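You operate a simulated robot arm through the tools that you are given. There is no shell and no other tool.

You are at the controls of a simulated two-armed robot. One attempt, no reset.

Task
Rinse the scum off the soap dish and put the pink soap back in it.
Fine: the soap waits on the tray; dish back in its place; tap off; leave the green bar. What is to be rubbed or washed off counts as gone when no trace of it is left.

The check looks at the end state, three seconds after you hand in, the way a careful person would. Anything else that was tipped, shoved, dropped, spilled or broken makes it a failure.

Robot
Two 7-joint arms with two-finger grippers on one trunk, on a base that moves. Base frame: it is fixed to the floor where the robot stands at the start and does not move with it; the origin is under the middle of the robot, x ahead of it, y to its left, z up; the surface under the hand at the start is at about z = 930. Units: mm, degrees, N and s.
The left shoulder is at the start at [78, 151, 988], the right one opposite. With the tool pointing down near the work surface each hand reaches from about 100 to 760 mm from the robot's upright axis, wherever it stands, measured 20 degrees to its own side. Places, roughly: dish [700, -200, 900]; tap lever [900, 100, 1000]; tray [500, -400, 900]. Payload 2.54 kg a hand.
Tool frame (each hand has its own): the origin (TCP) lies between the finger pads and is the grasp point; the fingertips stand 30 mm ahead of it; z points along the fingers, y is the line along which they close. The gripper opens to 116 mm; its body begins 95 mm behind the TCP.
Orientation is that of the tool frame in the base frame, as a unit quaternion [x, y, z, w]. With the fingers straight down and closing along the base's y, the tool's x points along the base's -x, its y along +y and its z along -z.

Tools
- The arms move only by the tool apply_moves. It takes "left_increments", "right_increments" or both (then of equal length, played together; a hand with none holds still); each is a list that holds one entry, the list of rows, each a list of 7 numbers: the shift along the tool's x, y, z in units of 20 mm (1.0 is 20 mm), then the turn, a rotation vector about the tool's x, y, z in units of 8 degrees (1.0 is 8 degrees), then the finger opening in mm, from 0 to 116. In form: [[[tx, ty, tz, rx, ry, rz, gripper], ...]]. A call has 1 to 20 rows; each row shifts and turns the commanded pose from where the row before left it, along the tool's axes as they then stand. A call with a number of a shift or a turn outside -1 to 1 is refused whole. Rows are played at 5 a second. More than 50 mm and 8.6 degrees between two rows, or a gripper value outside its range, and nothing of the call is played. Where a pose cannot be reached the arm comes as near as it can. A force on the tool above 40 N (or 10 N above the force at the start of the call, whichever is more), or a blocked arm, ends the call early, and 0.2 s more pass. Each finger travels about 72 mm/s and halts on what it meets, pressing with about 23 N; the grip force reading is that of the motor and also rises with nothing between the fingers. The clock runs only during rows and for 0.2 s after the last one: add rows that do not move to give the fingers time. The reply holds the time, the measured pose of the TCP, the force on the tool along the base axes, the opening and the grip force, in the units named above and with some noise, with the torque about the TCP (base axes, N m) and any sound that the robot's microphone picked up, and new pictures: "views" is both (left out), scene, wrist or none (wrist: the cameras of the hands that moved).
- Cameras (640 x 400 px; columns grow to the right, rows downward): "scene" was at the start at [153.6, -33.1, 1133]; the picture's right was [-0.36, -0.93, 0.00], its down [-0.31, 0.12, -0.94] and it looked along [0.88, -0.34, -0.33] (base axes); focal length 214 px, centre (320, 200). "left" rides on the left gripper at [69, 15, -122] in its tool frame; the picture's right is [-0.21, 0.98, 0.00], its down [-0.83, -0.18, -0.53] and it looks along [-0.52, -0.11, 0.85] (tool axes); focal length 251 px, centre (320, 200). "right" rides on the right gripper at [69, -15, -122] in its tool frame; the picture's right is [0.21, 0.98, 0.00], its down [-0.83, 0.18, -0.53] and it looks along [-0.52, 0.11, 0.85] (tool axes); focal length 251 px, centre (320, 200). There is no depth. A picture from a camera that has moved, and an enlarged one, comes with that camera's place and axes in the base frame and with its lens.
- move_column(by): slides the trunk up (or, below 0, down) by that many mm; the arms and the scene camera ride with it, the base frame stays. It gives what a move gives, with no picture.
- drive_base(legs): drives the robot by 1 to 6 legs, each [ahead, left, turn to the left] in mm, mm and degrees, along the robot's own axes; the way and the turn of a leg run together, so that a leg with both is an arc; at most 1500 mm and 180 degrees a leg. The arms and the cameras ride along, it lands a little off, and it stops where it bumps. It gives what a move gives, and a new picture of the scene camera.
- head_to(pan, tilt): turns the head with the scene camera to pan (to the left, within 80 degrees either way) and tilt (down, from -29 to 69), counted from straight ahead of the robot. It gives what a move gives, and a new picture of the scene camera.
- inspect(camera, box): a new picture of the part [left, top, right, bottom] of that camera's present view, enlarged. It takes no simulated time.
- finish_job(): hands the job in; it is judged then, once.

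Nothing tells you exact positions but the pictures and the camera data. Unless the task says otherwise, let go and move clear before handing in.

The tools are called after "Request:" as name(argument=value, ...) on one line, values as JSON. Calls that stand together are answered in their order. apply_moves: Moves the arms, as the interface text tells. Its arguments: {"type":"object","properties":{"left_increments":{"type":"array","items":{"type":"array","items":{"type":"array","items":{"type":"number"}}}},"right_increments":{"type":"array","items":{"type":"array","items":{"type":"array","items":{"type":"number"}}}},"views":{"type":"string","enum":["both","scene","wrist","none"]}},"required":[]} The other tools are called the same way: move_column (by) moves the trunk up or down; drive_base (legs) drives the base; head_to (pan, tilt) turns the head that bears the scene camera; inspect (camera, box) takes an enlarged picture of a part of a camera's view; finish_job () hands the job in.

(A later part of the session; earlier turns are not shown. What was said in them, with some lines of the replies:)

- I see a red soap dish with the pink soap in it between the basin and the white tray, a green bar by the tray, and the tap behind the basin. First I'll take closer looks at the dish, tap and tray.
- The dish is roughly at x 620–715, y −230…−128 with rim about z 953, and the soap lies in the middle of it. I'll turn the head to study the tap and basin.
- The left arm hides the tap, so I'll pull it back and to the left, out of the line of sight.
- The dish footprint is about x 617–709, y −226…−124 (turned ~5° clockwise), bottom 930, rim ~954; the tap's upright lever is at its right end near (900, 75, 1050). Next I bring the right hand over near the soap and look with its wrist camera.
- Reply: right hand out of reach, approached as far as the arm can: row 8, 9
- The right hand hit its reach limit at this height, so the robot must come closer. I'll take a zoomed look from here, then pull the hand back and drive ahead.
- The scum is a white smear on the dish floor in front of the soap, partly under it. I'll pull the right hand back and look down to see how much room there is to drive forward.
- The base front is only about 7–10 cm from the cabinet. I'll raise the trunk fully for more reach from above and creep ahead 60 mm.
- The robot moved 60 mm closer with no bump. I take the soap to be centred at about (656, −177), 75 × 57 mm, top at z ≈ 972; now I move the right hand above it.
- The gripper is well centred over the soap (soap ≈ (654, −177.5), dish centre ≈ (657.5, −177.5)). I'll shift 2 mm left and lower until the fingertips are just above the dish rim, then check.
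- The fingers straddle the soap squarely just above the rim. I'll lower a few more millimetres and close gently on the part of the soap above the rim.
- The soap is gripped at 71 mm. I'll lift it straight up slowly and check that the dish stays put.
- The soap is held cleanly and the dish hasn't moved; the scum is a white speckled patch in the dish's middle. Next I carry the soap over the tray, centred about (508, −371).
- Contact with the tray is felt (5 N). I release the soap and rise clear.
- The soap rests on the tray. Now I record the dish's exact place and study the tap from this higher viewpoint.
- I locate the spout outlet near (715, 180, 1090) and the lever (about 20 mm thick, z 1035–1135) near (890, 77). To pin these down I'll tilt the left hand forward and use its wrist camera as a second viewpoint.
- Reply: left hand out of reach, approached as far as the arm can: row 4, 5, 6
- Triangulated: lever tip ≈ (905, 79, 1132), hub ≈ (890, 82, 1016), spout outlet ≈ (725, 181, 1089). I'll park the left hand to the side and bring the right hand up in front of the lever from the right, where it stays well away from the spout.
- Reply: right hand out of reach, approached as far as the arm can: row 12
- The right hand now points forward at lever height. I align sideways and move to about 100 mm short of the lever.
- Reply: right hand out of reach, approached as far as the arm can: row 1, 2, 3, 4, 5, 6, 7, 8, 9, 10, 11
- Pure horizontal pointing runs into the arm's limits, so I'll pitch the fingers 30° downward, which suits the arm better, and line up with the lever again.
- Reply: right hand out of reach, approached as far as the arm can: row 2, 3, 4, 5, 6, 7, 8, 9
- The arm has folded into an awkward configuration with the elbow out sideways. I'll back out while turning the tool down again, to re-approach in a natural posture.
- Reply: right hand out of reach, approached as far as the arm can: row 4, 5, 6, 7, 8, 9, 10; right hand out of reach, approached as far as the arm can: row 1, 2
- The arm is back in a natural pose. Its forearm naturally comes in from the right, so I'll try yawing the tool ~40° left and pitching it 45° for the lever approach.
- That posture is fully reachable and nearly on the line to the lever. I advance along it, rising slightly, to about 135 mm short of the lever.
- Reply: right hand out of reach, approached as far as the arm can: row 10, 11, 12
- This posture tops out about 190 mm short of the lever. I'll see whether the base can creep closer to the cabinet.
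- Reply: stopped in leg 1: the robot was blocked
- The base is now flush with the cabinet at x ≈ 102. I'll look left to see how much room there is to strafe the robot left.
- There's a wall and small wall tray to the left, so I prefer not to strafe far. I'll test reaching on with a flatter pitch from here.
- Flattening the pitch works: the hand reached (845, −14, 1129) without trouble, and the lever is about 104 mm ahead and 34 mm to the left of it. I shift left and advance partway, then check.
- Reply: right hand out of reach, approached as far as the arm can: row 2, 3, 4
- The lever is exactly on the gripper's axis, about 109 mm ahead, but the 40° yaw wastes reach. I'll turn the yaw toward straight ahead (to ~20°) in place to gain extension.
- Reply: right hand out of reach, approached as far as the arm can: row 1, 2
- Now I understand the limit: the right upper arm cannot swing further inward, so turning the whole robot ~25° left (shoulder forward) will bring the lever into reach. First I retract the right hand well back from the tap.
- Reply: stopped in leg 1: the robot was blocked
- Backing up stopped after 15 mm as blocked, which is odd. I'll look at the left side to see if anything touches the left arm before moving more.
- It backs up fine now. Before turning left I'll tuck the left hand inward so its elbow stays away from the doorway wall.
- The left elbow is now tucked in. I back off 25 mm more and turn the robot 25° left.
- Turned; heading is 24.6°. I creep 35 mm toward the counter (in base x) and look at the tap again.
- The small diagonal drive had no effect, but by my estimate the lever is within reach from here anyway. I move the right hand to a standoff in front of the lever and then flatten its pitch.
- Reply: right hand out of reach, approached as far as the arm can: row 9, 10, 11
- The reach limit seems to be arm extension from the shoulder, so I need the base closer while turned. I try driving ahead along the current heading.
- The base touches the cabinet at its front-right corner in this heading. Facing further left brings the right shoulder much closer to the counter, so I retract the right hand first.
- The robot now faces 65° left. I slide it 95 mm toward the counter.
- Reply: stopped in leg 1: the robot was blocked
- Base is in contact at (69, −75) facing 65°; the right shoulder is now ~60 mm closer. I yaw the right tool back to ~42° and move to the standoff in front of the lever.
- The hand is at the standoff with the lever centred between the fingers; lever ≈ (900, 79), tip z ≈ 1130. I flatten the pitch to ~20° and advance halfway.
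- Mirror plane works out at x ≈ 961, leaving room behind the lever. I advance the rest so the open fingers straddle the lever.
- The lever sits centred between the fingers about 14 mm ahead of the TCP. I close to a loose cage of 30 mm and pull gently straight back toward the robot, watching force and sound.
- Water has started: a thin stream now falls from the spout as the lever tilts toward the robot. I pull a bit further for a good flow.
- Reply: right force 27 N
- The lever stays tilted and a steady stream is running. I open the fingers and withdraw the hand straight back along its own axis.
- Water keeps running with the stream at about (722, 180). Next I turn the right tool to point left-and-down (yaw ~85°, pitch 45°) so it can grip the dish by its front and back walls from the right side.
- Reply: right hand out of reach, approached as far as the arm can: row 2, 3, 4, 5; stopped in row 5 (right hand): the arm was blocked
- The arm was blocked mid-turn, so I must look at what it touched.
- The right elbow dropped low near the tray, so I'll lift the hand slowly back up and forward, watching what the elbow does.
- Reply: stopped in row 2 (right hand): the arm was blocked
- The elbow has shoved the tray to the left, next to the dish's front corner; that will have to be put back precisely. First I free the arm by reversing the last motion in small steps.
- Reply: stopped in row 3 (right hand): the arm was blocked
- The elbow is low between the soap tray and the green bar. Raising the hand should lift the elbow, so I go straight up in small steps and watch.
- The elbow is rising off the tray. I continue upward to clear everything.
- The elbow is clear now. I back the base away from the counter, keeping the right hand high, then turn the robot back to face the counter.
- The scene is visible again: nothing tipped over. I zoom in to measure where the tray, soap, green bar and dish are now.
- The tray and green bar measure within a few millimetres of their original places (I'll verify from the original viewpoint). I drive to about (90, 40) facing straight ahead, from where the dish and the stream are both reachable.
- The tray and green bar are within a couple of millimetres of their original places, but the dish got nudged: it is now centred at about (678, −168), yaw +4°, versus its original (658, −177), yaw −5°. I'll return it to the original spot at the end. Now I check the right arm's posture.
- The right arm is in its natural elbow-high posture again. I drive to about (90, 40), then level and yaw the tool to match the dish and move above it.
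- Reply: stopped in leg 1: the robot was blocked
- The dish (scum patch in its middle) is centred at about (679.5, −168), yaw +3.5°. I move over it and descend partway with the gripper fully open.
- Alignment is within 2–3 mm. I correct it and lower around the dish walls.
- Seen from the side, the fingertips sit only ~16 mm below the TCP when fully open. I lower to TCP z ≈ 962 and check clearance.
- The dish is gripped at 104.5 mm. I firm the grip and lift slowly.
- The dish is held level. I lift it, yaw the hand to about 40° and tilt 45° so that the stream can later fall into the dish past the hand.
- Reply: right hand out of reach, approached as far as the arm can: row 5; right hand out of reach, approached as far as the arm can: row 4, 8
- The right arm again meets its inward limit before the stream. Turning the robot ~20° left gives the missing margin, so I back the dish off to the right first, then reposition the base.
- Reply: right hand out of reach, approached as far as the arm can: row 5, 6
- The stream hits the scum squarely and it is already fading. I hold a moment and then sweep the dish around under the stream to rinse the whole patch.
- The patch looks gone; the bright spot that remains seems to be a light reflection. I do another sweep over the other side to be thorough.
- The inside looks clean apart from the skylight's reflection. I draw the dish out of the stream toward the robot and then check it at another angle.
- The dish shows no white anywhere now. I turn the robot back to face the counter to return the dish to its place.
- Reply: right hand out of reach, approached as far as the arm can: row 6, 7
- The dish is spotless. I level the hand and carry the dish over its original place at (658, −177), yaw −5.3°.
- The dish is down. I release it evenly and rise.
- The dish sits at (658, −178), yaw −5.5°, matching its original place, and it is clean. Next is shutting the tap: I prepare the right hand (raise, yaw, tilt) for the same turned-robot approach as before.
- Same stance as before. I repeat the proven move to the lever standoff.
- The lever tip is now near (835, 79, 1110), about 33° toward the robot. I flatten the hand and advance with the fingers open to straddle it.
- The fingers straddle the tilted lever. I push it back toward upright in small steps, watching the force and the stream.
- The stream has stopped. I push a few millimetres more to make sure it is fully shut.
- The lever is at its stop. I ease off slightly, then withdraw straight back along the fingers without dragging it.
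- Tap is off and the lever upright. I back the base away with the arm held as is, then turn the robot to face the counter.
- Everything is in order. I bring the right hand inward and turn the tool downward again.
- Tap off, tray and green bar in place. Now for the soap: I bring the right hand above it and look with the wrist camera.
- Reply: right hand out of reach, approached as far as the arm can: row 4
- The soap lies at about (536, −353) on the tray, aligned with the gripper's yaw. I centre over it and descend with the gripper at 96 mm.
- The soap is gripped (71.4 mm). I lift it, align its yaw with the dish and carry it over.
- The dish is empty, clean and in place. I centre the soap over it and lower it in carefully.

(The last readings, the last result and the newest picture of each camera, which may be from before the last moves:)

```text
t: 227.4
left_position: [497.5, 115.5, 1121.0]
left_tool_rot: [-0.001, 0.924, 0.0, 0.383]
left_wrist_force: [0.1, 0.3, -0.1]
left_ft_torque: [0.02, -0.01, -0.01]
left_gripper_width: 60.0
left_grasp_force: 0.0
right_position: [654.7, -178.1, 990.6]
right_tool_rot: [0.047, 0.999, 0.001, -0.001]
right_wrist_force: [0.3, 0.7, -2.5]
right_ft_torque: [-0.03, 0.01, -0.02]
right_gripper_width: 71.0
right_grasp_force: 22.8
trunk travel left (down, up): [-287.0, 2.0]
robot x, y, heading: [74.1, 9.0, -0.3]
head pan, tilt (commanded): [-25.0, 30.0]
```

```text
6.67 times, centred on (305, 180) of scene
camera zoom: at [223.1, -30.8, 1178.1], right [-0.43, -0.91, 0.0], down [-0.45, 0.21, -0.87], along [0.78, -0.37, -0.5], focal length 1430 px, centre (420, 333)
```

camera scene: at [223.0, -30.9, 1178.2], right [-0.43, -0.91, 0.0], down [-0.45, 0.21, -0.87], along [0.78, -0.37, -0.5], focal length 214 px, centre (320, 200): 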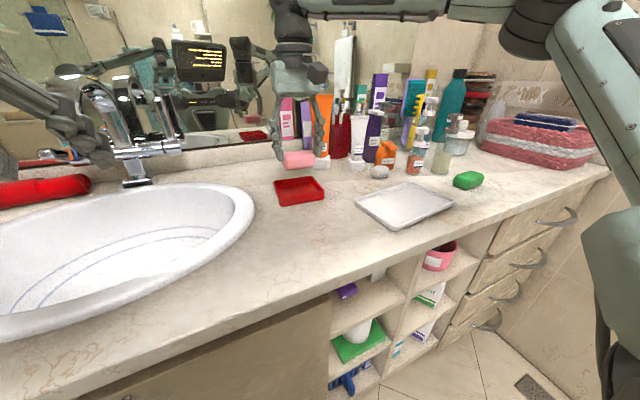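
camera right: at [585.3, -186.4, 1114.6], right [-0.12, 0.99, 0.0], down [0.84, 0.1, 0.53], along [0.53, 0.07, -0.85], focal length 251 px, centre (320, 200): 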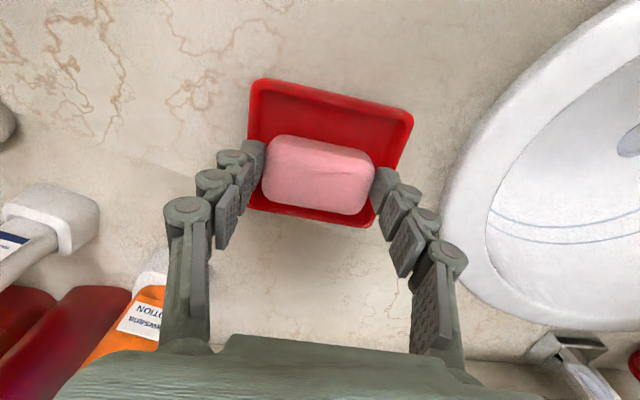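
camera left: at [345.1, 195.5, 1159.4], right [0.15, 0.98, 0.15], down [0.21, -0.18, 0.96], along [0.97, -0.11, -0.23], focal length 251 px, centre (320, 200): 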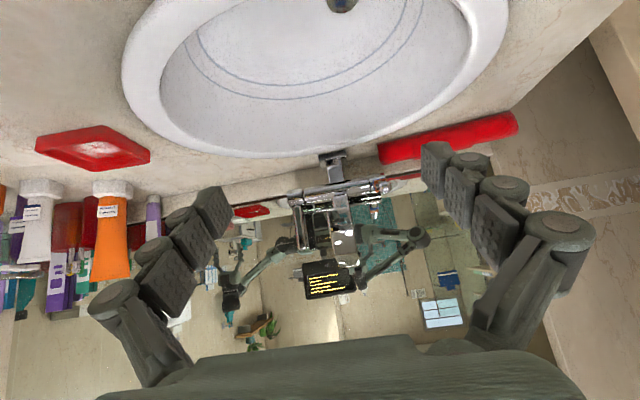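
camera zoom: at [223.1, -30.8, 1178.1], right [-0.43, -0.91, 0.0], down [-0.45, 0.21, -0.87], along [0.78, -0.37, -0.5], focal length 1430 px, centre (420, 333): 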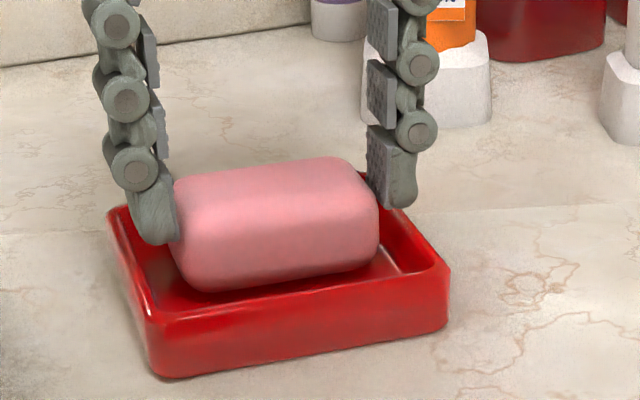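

Request:
apply_moves(right_increments=[[[0, 0, 0.08, 0, 0, 0, 60], [0, 0, 0, 0, 0, 0, 60]]], views="none")

Request:
apply_moves(right_increments=[[[0, 0, 0.07, 0, 0, 0, 60], [0, 0, 0, 0, 0, 0, 60]]], views="none")

```text
t: 228.0
left_position: [497.8, 115.9, 1119.5]
left_tool_rot: [-0.001, 0.924, 0.0, 0.383]
left_wrist_force: [0.1, 0.4, 0.1]
left_ft_torque: [0.0, 0.05, 0.02]
left_gripper_width: 60.0
left_grasp_force: 0.0
right_position: [654.9, -178.2, 988.7]
right_tool_rot: [0.048, 0.999, 0.001, -0.001]
right_wrist_force: [0.6, 0.8, -2.0]
right_ft_torque: [-0.05, 0.02, 0.0]
right_gripper_width: 71.2
right_grasp_force: 22.8
trunk travel left (down, up): [-287.0, 2.0]
robot x, y, heading: [73.6, 10.8, -0.4]
head pan, tilt (commanded): [-25.0, 30.0]
```

```text
t: 228.6
left_position: [497.4, 116.3, 1119.3]
left_tool_rot: [0.0, 0.924, -0.001, 0.382]
left_wrist_force: [1.0, -0.6, 0.9]
left_ft_torque: [-0.03, 0.01, 0.0]
left_gripper_width: 59.8
left_grasp_force: 0.1
right_position: [654.8, -176.9, 987.7]
right_tool_rot: [0.047, 0.999, 0.0, 0.001]
right_wrist_force: [-0.5, 0.4, 1.9]
right_ft_torque: [0.06, 0.01, 0.01]
right_gripper_width: 71.4
right_grasp_force: 22.4
trunk travel left (down, up): [-287.0, 2.0]
robot x, y, heading: [72.3, 6.7, -0.4]
head pan, tilt (commanded): [-25.0, 30.0]
```

The soap touches the dish floor. I release gently and rise.

Request:
apply_moves(right_increments=[[[0, 0, 0.02, 0, 0, 0, 70], [0, 0, 0, 0, 0, 0, 74], [0, 0, 0, 0, 0, 0, 78], [0, 0, 0, 0, 0, 0, 83], [0, 0, 0, 0, 0, 0, 88], [0, 0, -0.3, 0, 0, 0, 90], [0, 0, -0.6, 0, 0, 0, 92], [0, 0, -0.9, 0, 0, 0, 96], [0, 0, -1, 0, 0, 0, 96], [0, 0, -1, 0, 0, 0, 96]]], views="both")

Request:
inspect(camera="right", box=[220, 40, 440, 220])

Request:
inspect(camera="scene", box=[270, 150, 340, 210])

```text
t: 230.8
left_position: [497.9, 115.5, 1119.3]
left_tool_rot: [0.0, 0.924, -0.001, 0.383]
left_wrist_force: [-0.3, -0.6, 0.0]
left_ft_torque: [-0.02, 0.0, 0.02]
left_gripper_width: 60.0
left_grasp_force: 0.1
right_position: [654.5, -179.2, 1064.7]
right_tool_rot: [0.046, 0.999, 0.001, -0.001]
right_wrist_force: [0.4, 0.4, -0.5]
right_ft_torque: [0.03, 0.01, 0.0]
right_gripper_width: 96.3
right_grasp_force: 0.0
trunk travel left (down, up): [-287.0, 2.0]
robot x, y, heading: [73.5, 8.3, -0.1]
head pan, tilt (commanded): [-25.0, 30.0]
camera scene: at [223.1, -30.8, 1178.1], right [-0.43, -0.91, 0.0], down [-0.45, 0.21, -0.87], along [0.78, -0.37, -0.5], focal length 214 px, centre (320, 200)
camera right: at [585.9, -187.1, 1186.2], right [-0.12, 0.99, 0.0], down [0.84, 0.1, 0.53], along [0.53, 0.07, -0.85], focal length 251 px, centre (320, 200)
```

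scene: 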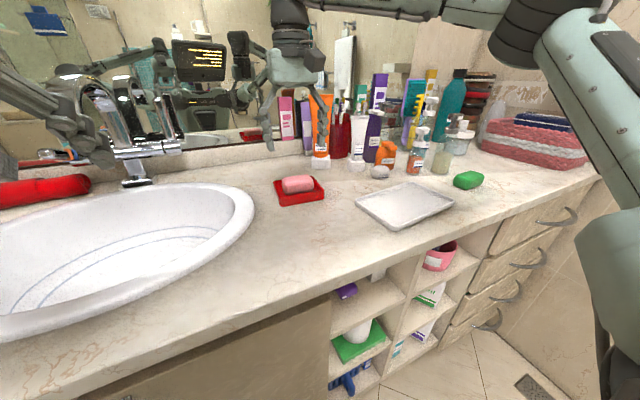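
right: 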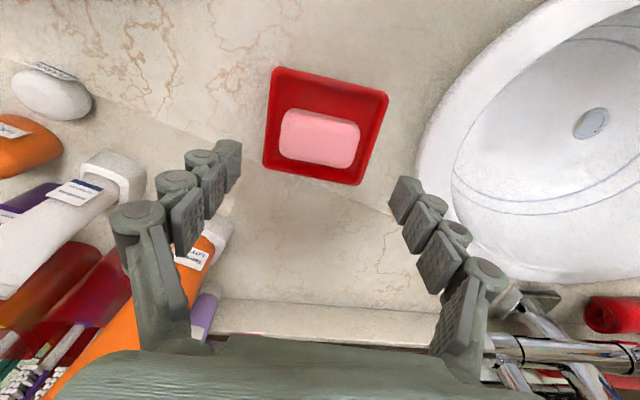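

```text
2.22 times, centred on (330, 130) of right
camera zoom: at [585.9, -187.1, 1186.2], right [-0.12, 0.99, 0.0], down [0.84, 0.1, 0.53], along [0.53, 0.07, -0.85], focal length 559 px, centre (298, 356)
```

zoom: 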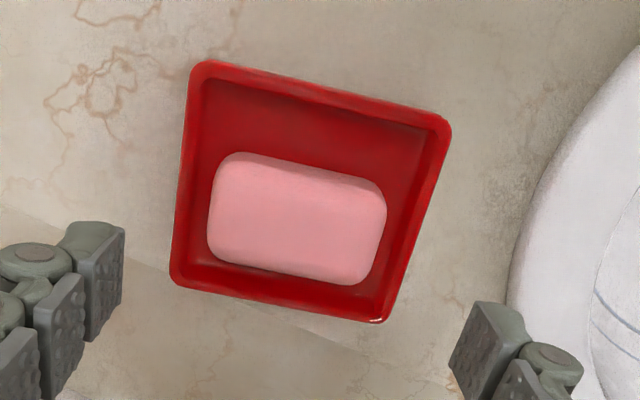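

```text
6.67 times, centred on (305, 180) of scene
camera zoom: at [223.1, -30.8, 1178.1], right [-0.43, -0.91, 0.0], down [-0.45, 0.21, -0.87], along [0.78, -0.37, -0.5], focal length 1430 px, centre (420, 333)
```

zoom: 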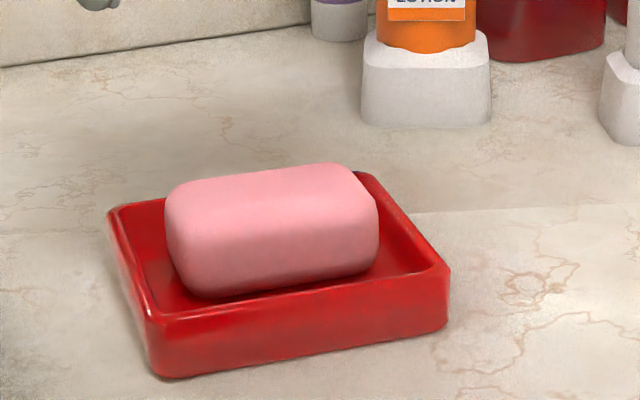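

The soap sits flat in the dish. I check a small bright spot on the dish's far corner and compare the tray and others against their original places.

Request:
inspect(camera="right", box=[320, 140, 400, 200])

Request:
apply_moves(right_increments=[[[1, 0, -0.6, 0, 0, 0, 96], [1, -0.3, -0.6, 0, 0, 0, 90], [1, -0.5, -0.6, 0, 0, 0, 80], [1, -0.7, -0.4, 0, 0, 0, 70], [1, -0.7, 0, 0, 0, 0, 60], [1, -0.7, 0, 0, 0, 0, 60], [0, 0, 0, 0, 0, 0, 60]]], views="wrist")

Request:
inspect(camera="right", box=[280, 100, 460, 300])

```text
6.67 times, centred on (360, 170) of right
camera zoom: at [585.9, -187.1, 1186.2], right [-0.12, 0.99, 0.0], down [0.84, 0.1, 0.53], along [0.53, 0.07, -0.85], focal length 1676 px, centre (53, 400)
```

zoom: 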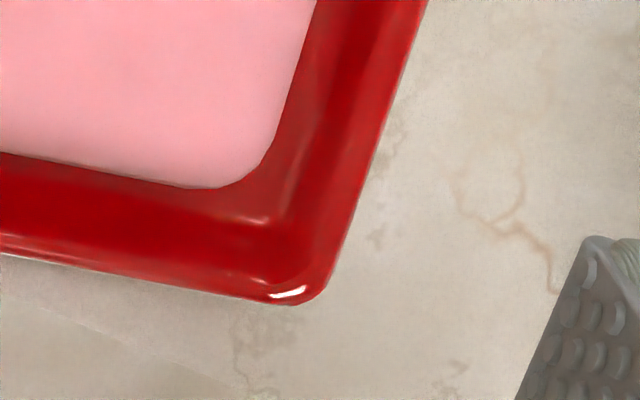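

```text
t: 232.4
left_position: [498.7, 115.0, 1119.1]
left_tool_rot: [-0.001, 0.924, 0.0, 0.383]
left_wrist_force: [0.0, 0.5, 0.9]
left_ft_torque: [0.0, 0.01, 0.0]
left_gripper_width: 60.0
left_grasp_force: 0.0
right_position: [529.4, -223.1, 1107.2]
right_tool_rot: [0.048, 0.999, 0.001, -0.001]
right_wrist_force: [0.1, -0.3, 0.2]
right_ft_torque: [-0.03, 0.04, -0.02]
right_gripper_width: 59.8
right_grasp_force: 0.1
trunk travel left (down, up): [-287.0, 2.0]
robot x, y, heading: [73.7, 10.7, -0.2]
head pan, tilt (commanded): [-25.0, 30.0]
camera right: at [460.5, -231.5, 1228.9], right [-0.12, 0.99, 0.0], down [0.84, 0.1, 0.53], along [0.53, 0.07, -0.85], focal length 251 px, centre (320, 200)
```

right: 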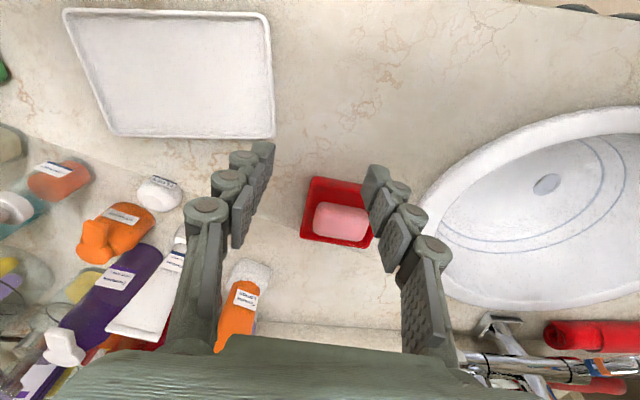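

```text
2.00 times, centred on (370, 200) of right
camera zoom: at [460.5, -231.5, 1228.9], right [-0.12, 0.99, 0.0], down [0.84, 0.1, 0.53], along [0.53, 0.07, -0.85], focal length 503 px, centre (220, 200)
```

zoom: 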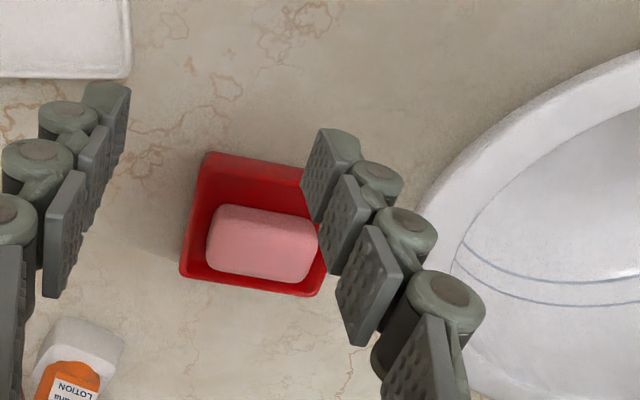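

The spot is just a specular glint on the rim. To compare the tray exactly, I bring the right hand to the same viewpoint as in the picture taken right after I first set the soap down.

Request:
apply_moves(right_increments=[[[0.062, -0.92, 0.3, 0, 0, -0.05, 70], [0.062, -0.92, 0.3, 0, 0, -0.05, 80], [0.062, -0.92, 0.3, 0, 0, 0, 90], [0.062, -0.92, 0.3, 0, 0, 0, 100], [0.062, -0.92, 0.4, 0, 0, 0, 100], [0.062, -0.92, 0.4, 0, 0, 0, 100], [0.062, -0.92, 0.4, 0, 0, 0, 100], [0.062, -0.92, 0.3, 0, 0, 0, 100], [0, 0, 0, 0, 0, 0, 100]]], views="both")

Request:
inspect(camera="right", box=[180, 30, 460, 210])

```text
t: 234.4
left_position: [497.8, 116.1, 1118.9]
left_tool_rot: [0.0, 0.924, -0.001, 0.382]
left_wrist_force: [0.1, 0.0, -0.2]
left_ft_torque: [-0.01, 0.01, 0.01]
left_gripper_width: 60.0
left_grasp_force: 0.1
right_position: [507.8, -370.9, 1052.6]
right_tool_rot: [0.04, 0.999, 0.0, -0.002]
right_wrist_force: [-0.7, 1.1, -0.1]
right_ft_torque: [0.03, -0.01, -0.04]
right_gripper_width: 99.8
right_grasp_force: 0.0
trunk travel left (down, up): [-287.0, 2.0]
robot x, y, heading: [77.6, 3.8, -0.1]
head pan, tilt (commanded): [-25.0, 30.0]
camera scene: at [223.1, -30.7, 1178.2], right [-0.43, -0.91, 0.0], down [-0.45, 0.21, -0.87], along [0.78, -0.37, -0.5], focal length 214 px, centre (320, 200)
camera right: at [438.9, -379.3, 1174.1], right [-0.14, 0.99, 0.0], down [0.84, 0.11, 0.53], along [0.53, 0.07, -0.85], focal length 251 px, centre (320, 200)
```

scene: 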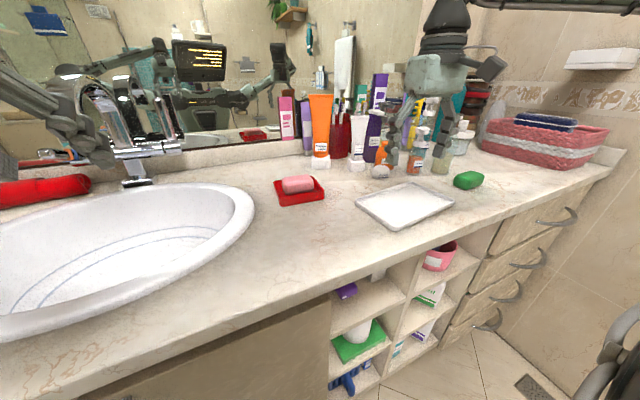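
right: 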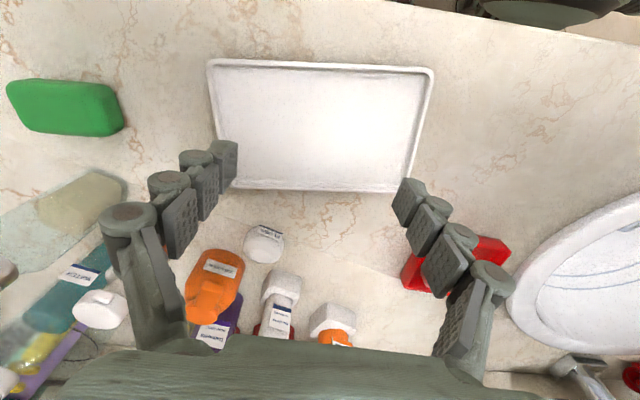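

```text
2.22 times, centred on (320, 120) of right
camera zoom: at [438.9, -379.3, 1174.1], right [-0.14, 0.99, 0.0], down [0.84, 0.11, 0.53], along [0.53, 0.07, -0.85], focal length 559 px, centre (320, 378)
```

zoom: 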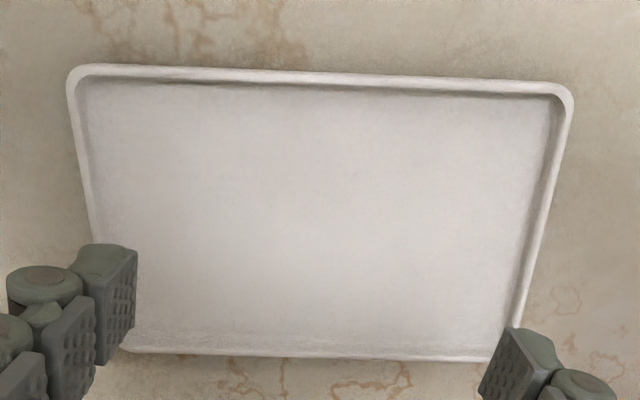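

From the identical viewpoint the tray is within about 4 mm and 2° of where it was, and the green bar, floss and dish match. I retract the right hand clear and take a last look at the tap and the dish.

Request:
apply_moves(right_increments=[[[0, 0, -0.8, 0, 0, 0, 100], [0.8, 0.6, -0.6, 0, 0, 0, 90], [0.8, 0.6, -0.4, 0, 0, 0, 80], [0.8, 0.6, 0, 0, 0, 0, 80], [0.8, 0.6, 0, 0, 0, 0, 80], [0.8, 0.6, 0, 0, 0, 0, 80]]], views="none")

Request:
drive_base(legs=[[-80, 0, 0]])

Request:
head_to(pan=0, tilt=22)

```text
t: 235.8
left_position: [498.2, 115.8, 1119.2]
left_tool_rot: [0.0, 0.924, -0.001, 0.382]
left_wrist_force: [-0.4, 0.5, 0.2]
left_ft_torque: [-0.01, 0.0, 0.01]
left_gripper_width: 59.8
left_grasp_force: 0.0
right_position: [433.2, -303.7, 1088.9]
right_tool_rot: [0.04, 0.999, 0.001, -0.001]
right_wrist_force: [1.0, 0.6, -0.4]
right_ft_torque: [0.02, 0.06, -0.04]
right_gripper_width: 79.8
right_grasp_force: 0.1
trunk travel left (down, up): [-287.0, 2.0]
robot x, y, heading: [75.7, 9.1, -0.4]
head pan, tilt (commanded): [-25.0, 30.0]
```

```text
t: 236.9
left_position: [416.1, 115.5, 1119.7]
left_tool_rot: [0.0, 0.924, 0.0, 0.383]
left_wrist_force: [-0.2, -0.4, 0.2]
left_ft_torque: [0.01, -0.01, -0.03]
left_gripper_width: 60.0
left_grasp_force: 0.0
right_position: [352.1, -304.0, 1089.3]
right_tool_rot: [0.041, 0.999, 0.0, 0.0]
right_wrist_force: [-0.2, -0.2, 0.7]
right_ft_torque: [0.0, -0.04, 0.0]
right_gripper_width: 79.9
right_grasp_force: 0.0
trunk travel left (down, up): [-287.0, 2.0]
robot x, y, heading: [-4.3, 6.8, -0.1]
head pan, tilt (commanded): [-25.0, 30.0]
camera scene: at [142.3, -30.8, 1178.3], right [-0.43, -0.9, 0.0], down [-0.45, 0.21, -0.87], along [0.78, -0.37, -0.5], focal length 214 px, centre (320, 200)
```

scene: 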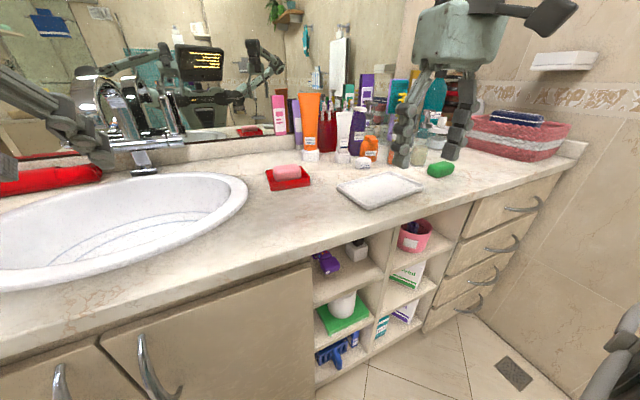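

```text
t: 237.8
left_position: [419.2, 115.7, 1119.5]
left_tool_rot: [0.002, 0.924, 0.0, 0.381]
left_wrist_force: [0.4, 0.9, -0.5]
left_ft_torque: [0.01, 0.01, 0.0]
left_gripper_width: 59.9
left_grasp_force: 0.1
right_position: [353.5, -303.8, 1088.5]
right_tool_rot: [0.041, 0.999, 0.0, -0.001]
right_wrist_force: [-0.1, 0.0, -0.5]
right_ft_torque: [0.04, -0.01, 0.0]
right_gripper_width: 80.1
right_grasp_force: 0.1
trunk travel left (down, up): [-287.0, 2.0]
robot x, y, heading: [-5.1, 4.0, -0.2]
head pan, tilt (commanded): [0.0, 22.0]
camera scene: at [154.0, 7.0, 1190.9], right [-0.01, -1.0, 0.0], down [-0.38, 0.0, -0.93], along [0.93, -0.01, -0.38], focal length 214 px, centre (320, 200)
```

scene: 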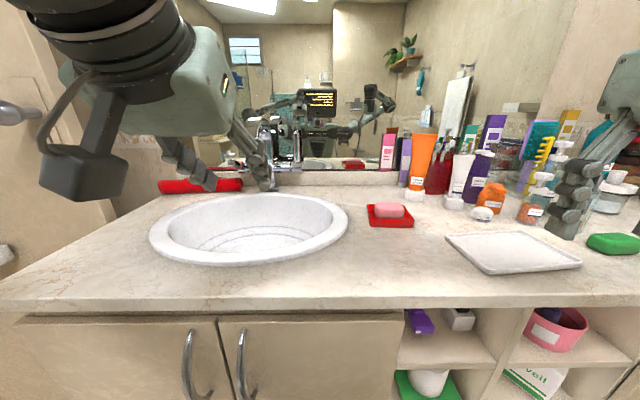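

Request:
inspect(camera="scene", box=[360, 110, 640, 280])

Request:
inspect(camera="scene", box=[220, 90, 400, 240])

```text
2.29 times, centred on (500, 195) of scene
camera zoom: at [154.0, 7.0, 1190.9], right [-0.01, -1.0, 0.0], down [-0.38, 0.0, -0.93], along [0.93, -0.01, -0.38], focal length 490 px, centre (-91, 211)
```

zoom: 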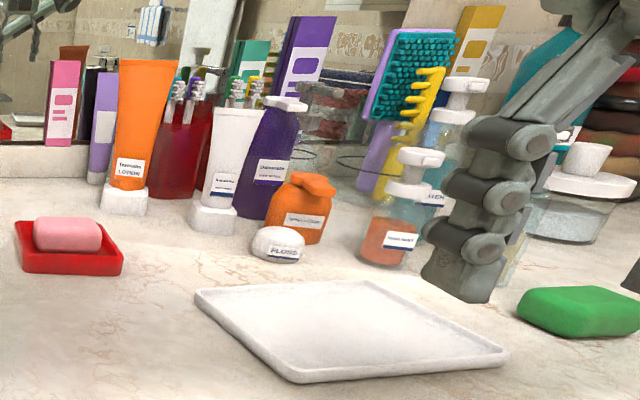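

```text
2.67 times, centred on (310, 165) of scene
camera zoom: at [154.0, 7.0, 1190.9], right [-0.01, -1.0, 0.0], down [-0.38, 0.0, -0.93], along [0.93, -0.01, -0.38], focal length 572 px, centre (347, 293)
```

zoom: 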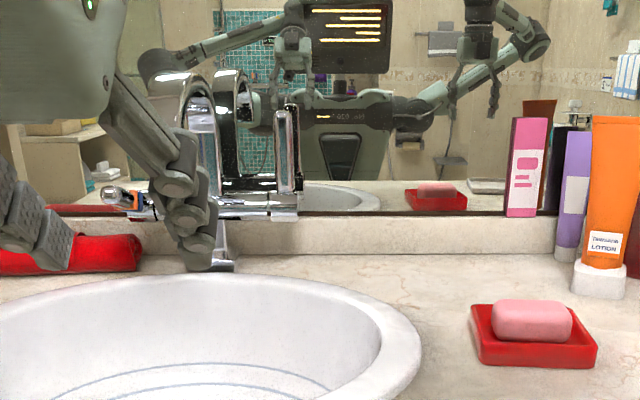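

The dish is rinsed clean and back in its place with the pink soap in it. The tap is off with its lever upright, and the green bar, tray and bottles stand where they were. Both hands are clear, so I hand the job in.

Request:
finish_job()

```text
The job is handed in.
```

I've handed the job in. The soap dish is rinsed with no scum visible, it's back in its place with the pink soap in it, and the tap is off.

- **Dish:** it measures within about a millimetre of its starting position and angle. In the wrist and scene pictures the inside is plain red. The one bright spot left is a glint on the rim.
- **Tap:** I pushed the lever back to its stop. No water shows in the later pictures.
- **Tray:** my right elbow hit it partway through. It pushed the tray and soap around and nudged the dish, which I later set back in place. The tray ended about 4 mm and 2° from where it started, so I left it there. If the check is strict about things being moved, this is the part most at risk.
- **Everything else:** the green bar matches its starting place in the pictures. The bottles and floss look as they did at the start, and nothing tipped over. The counter looked dry.
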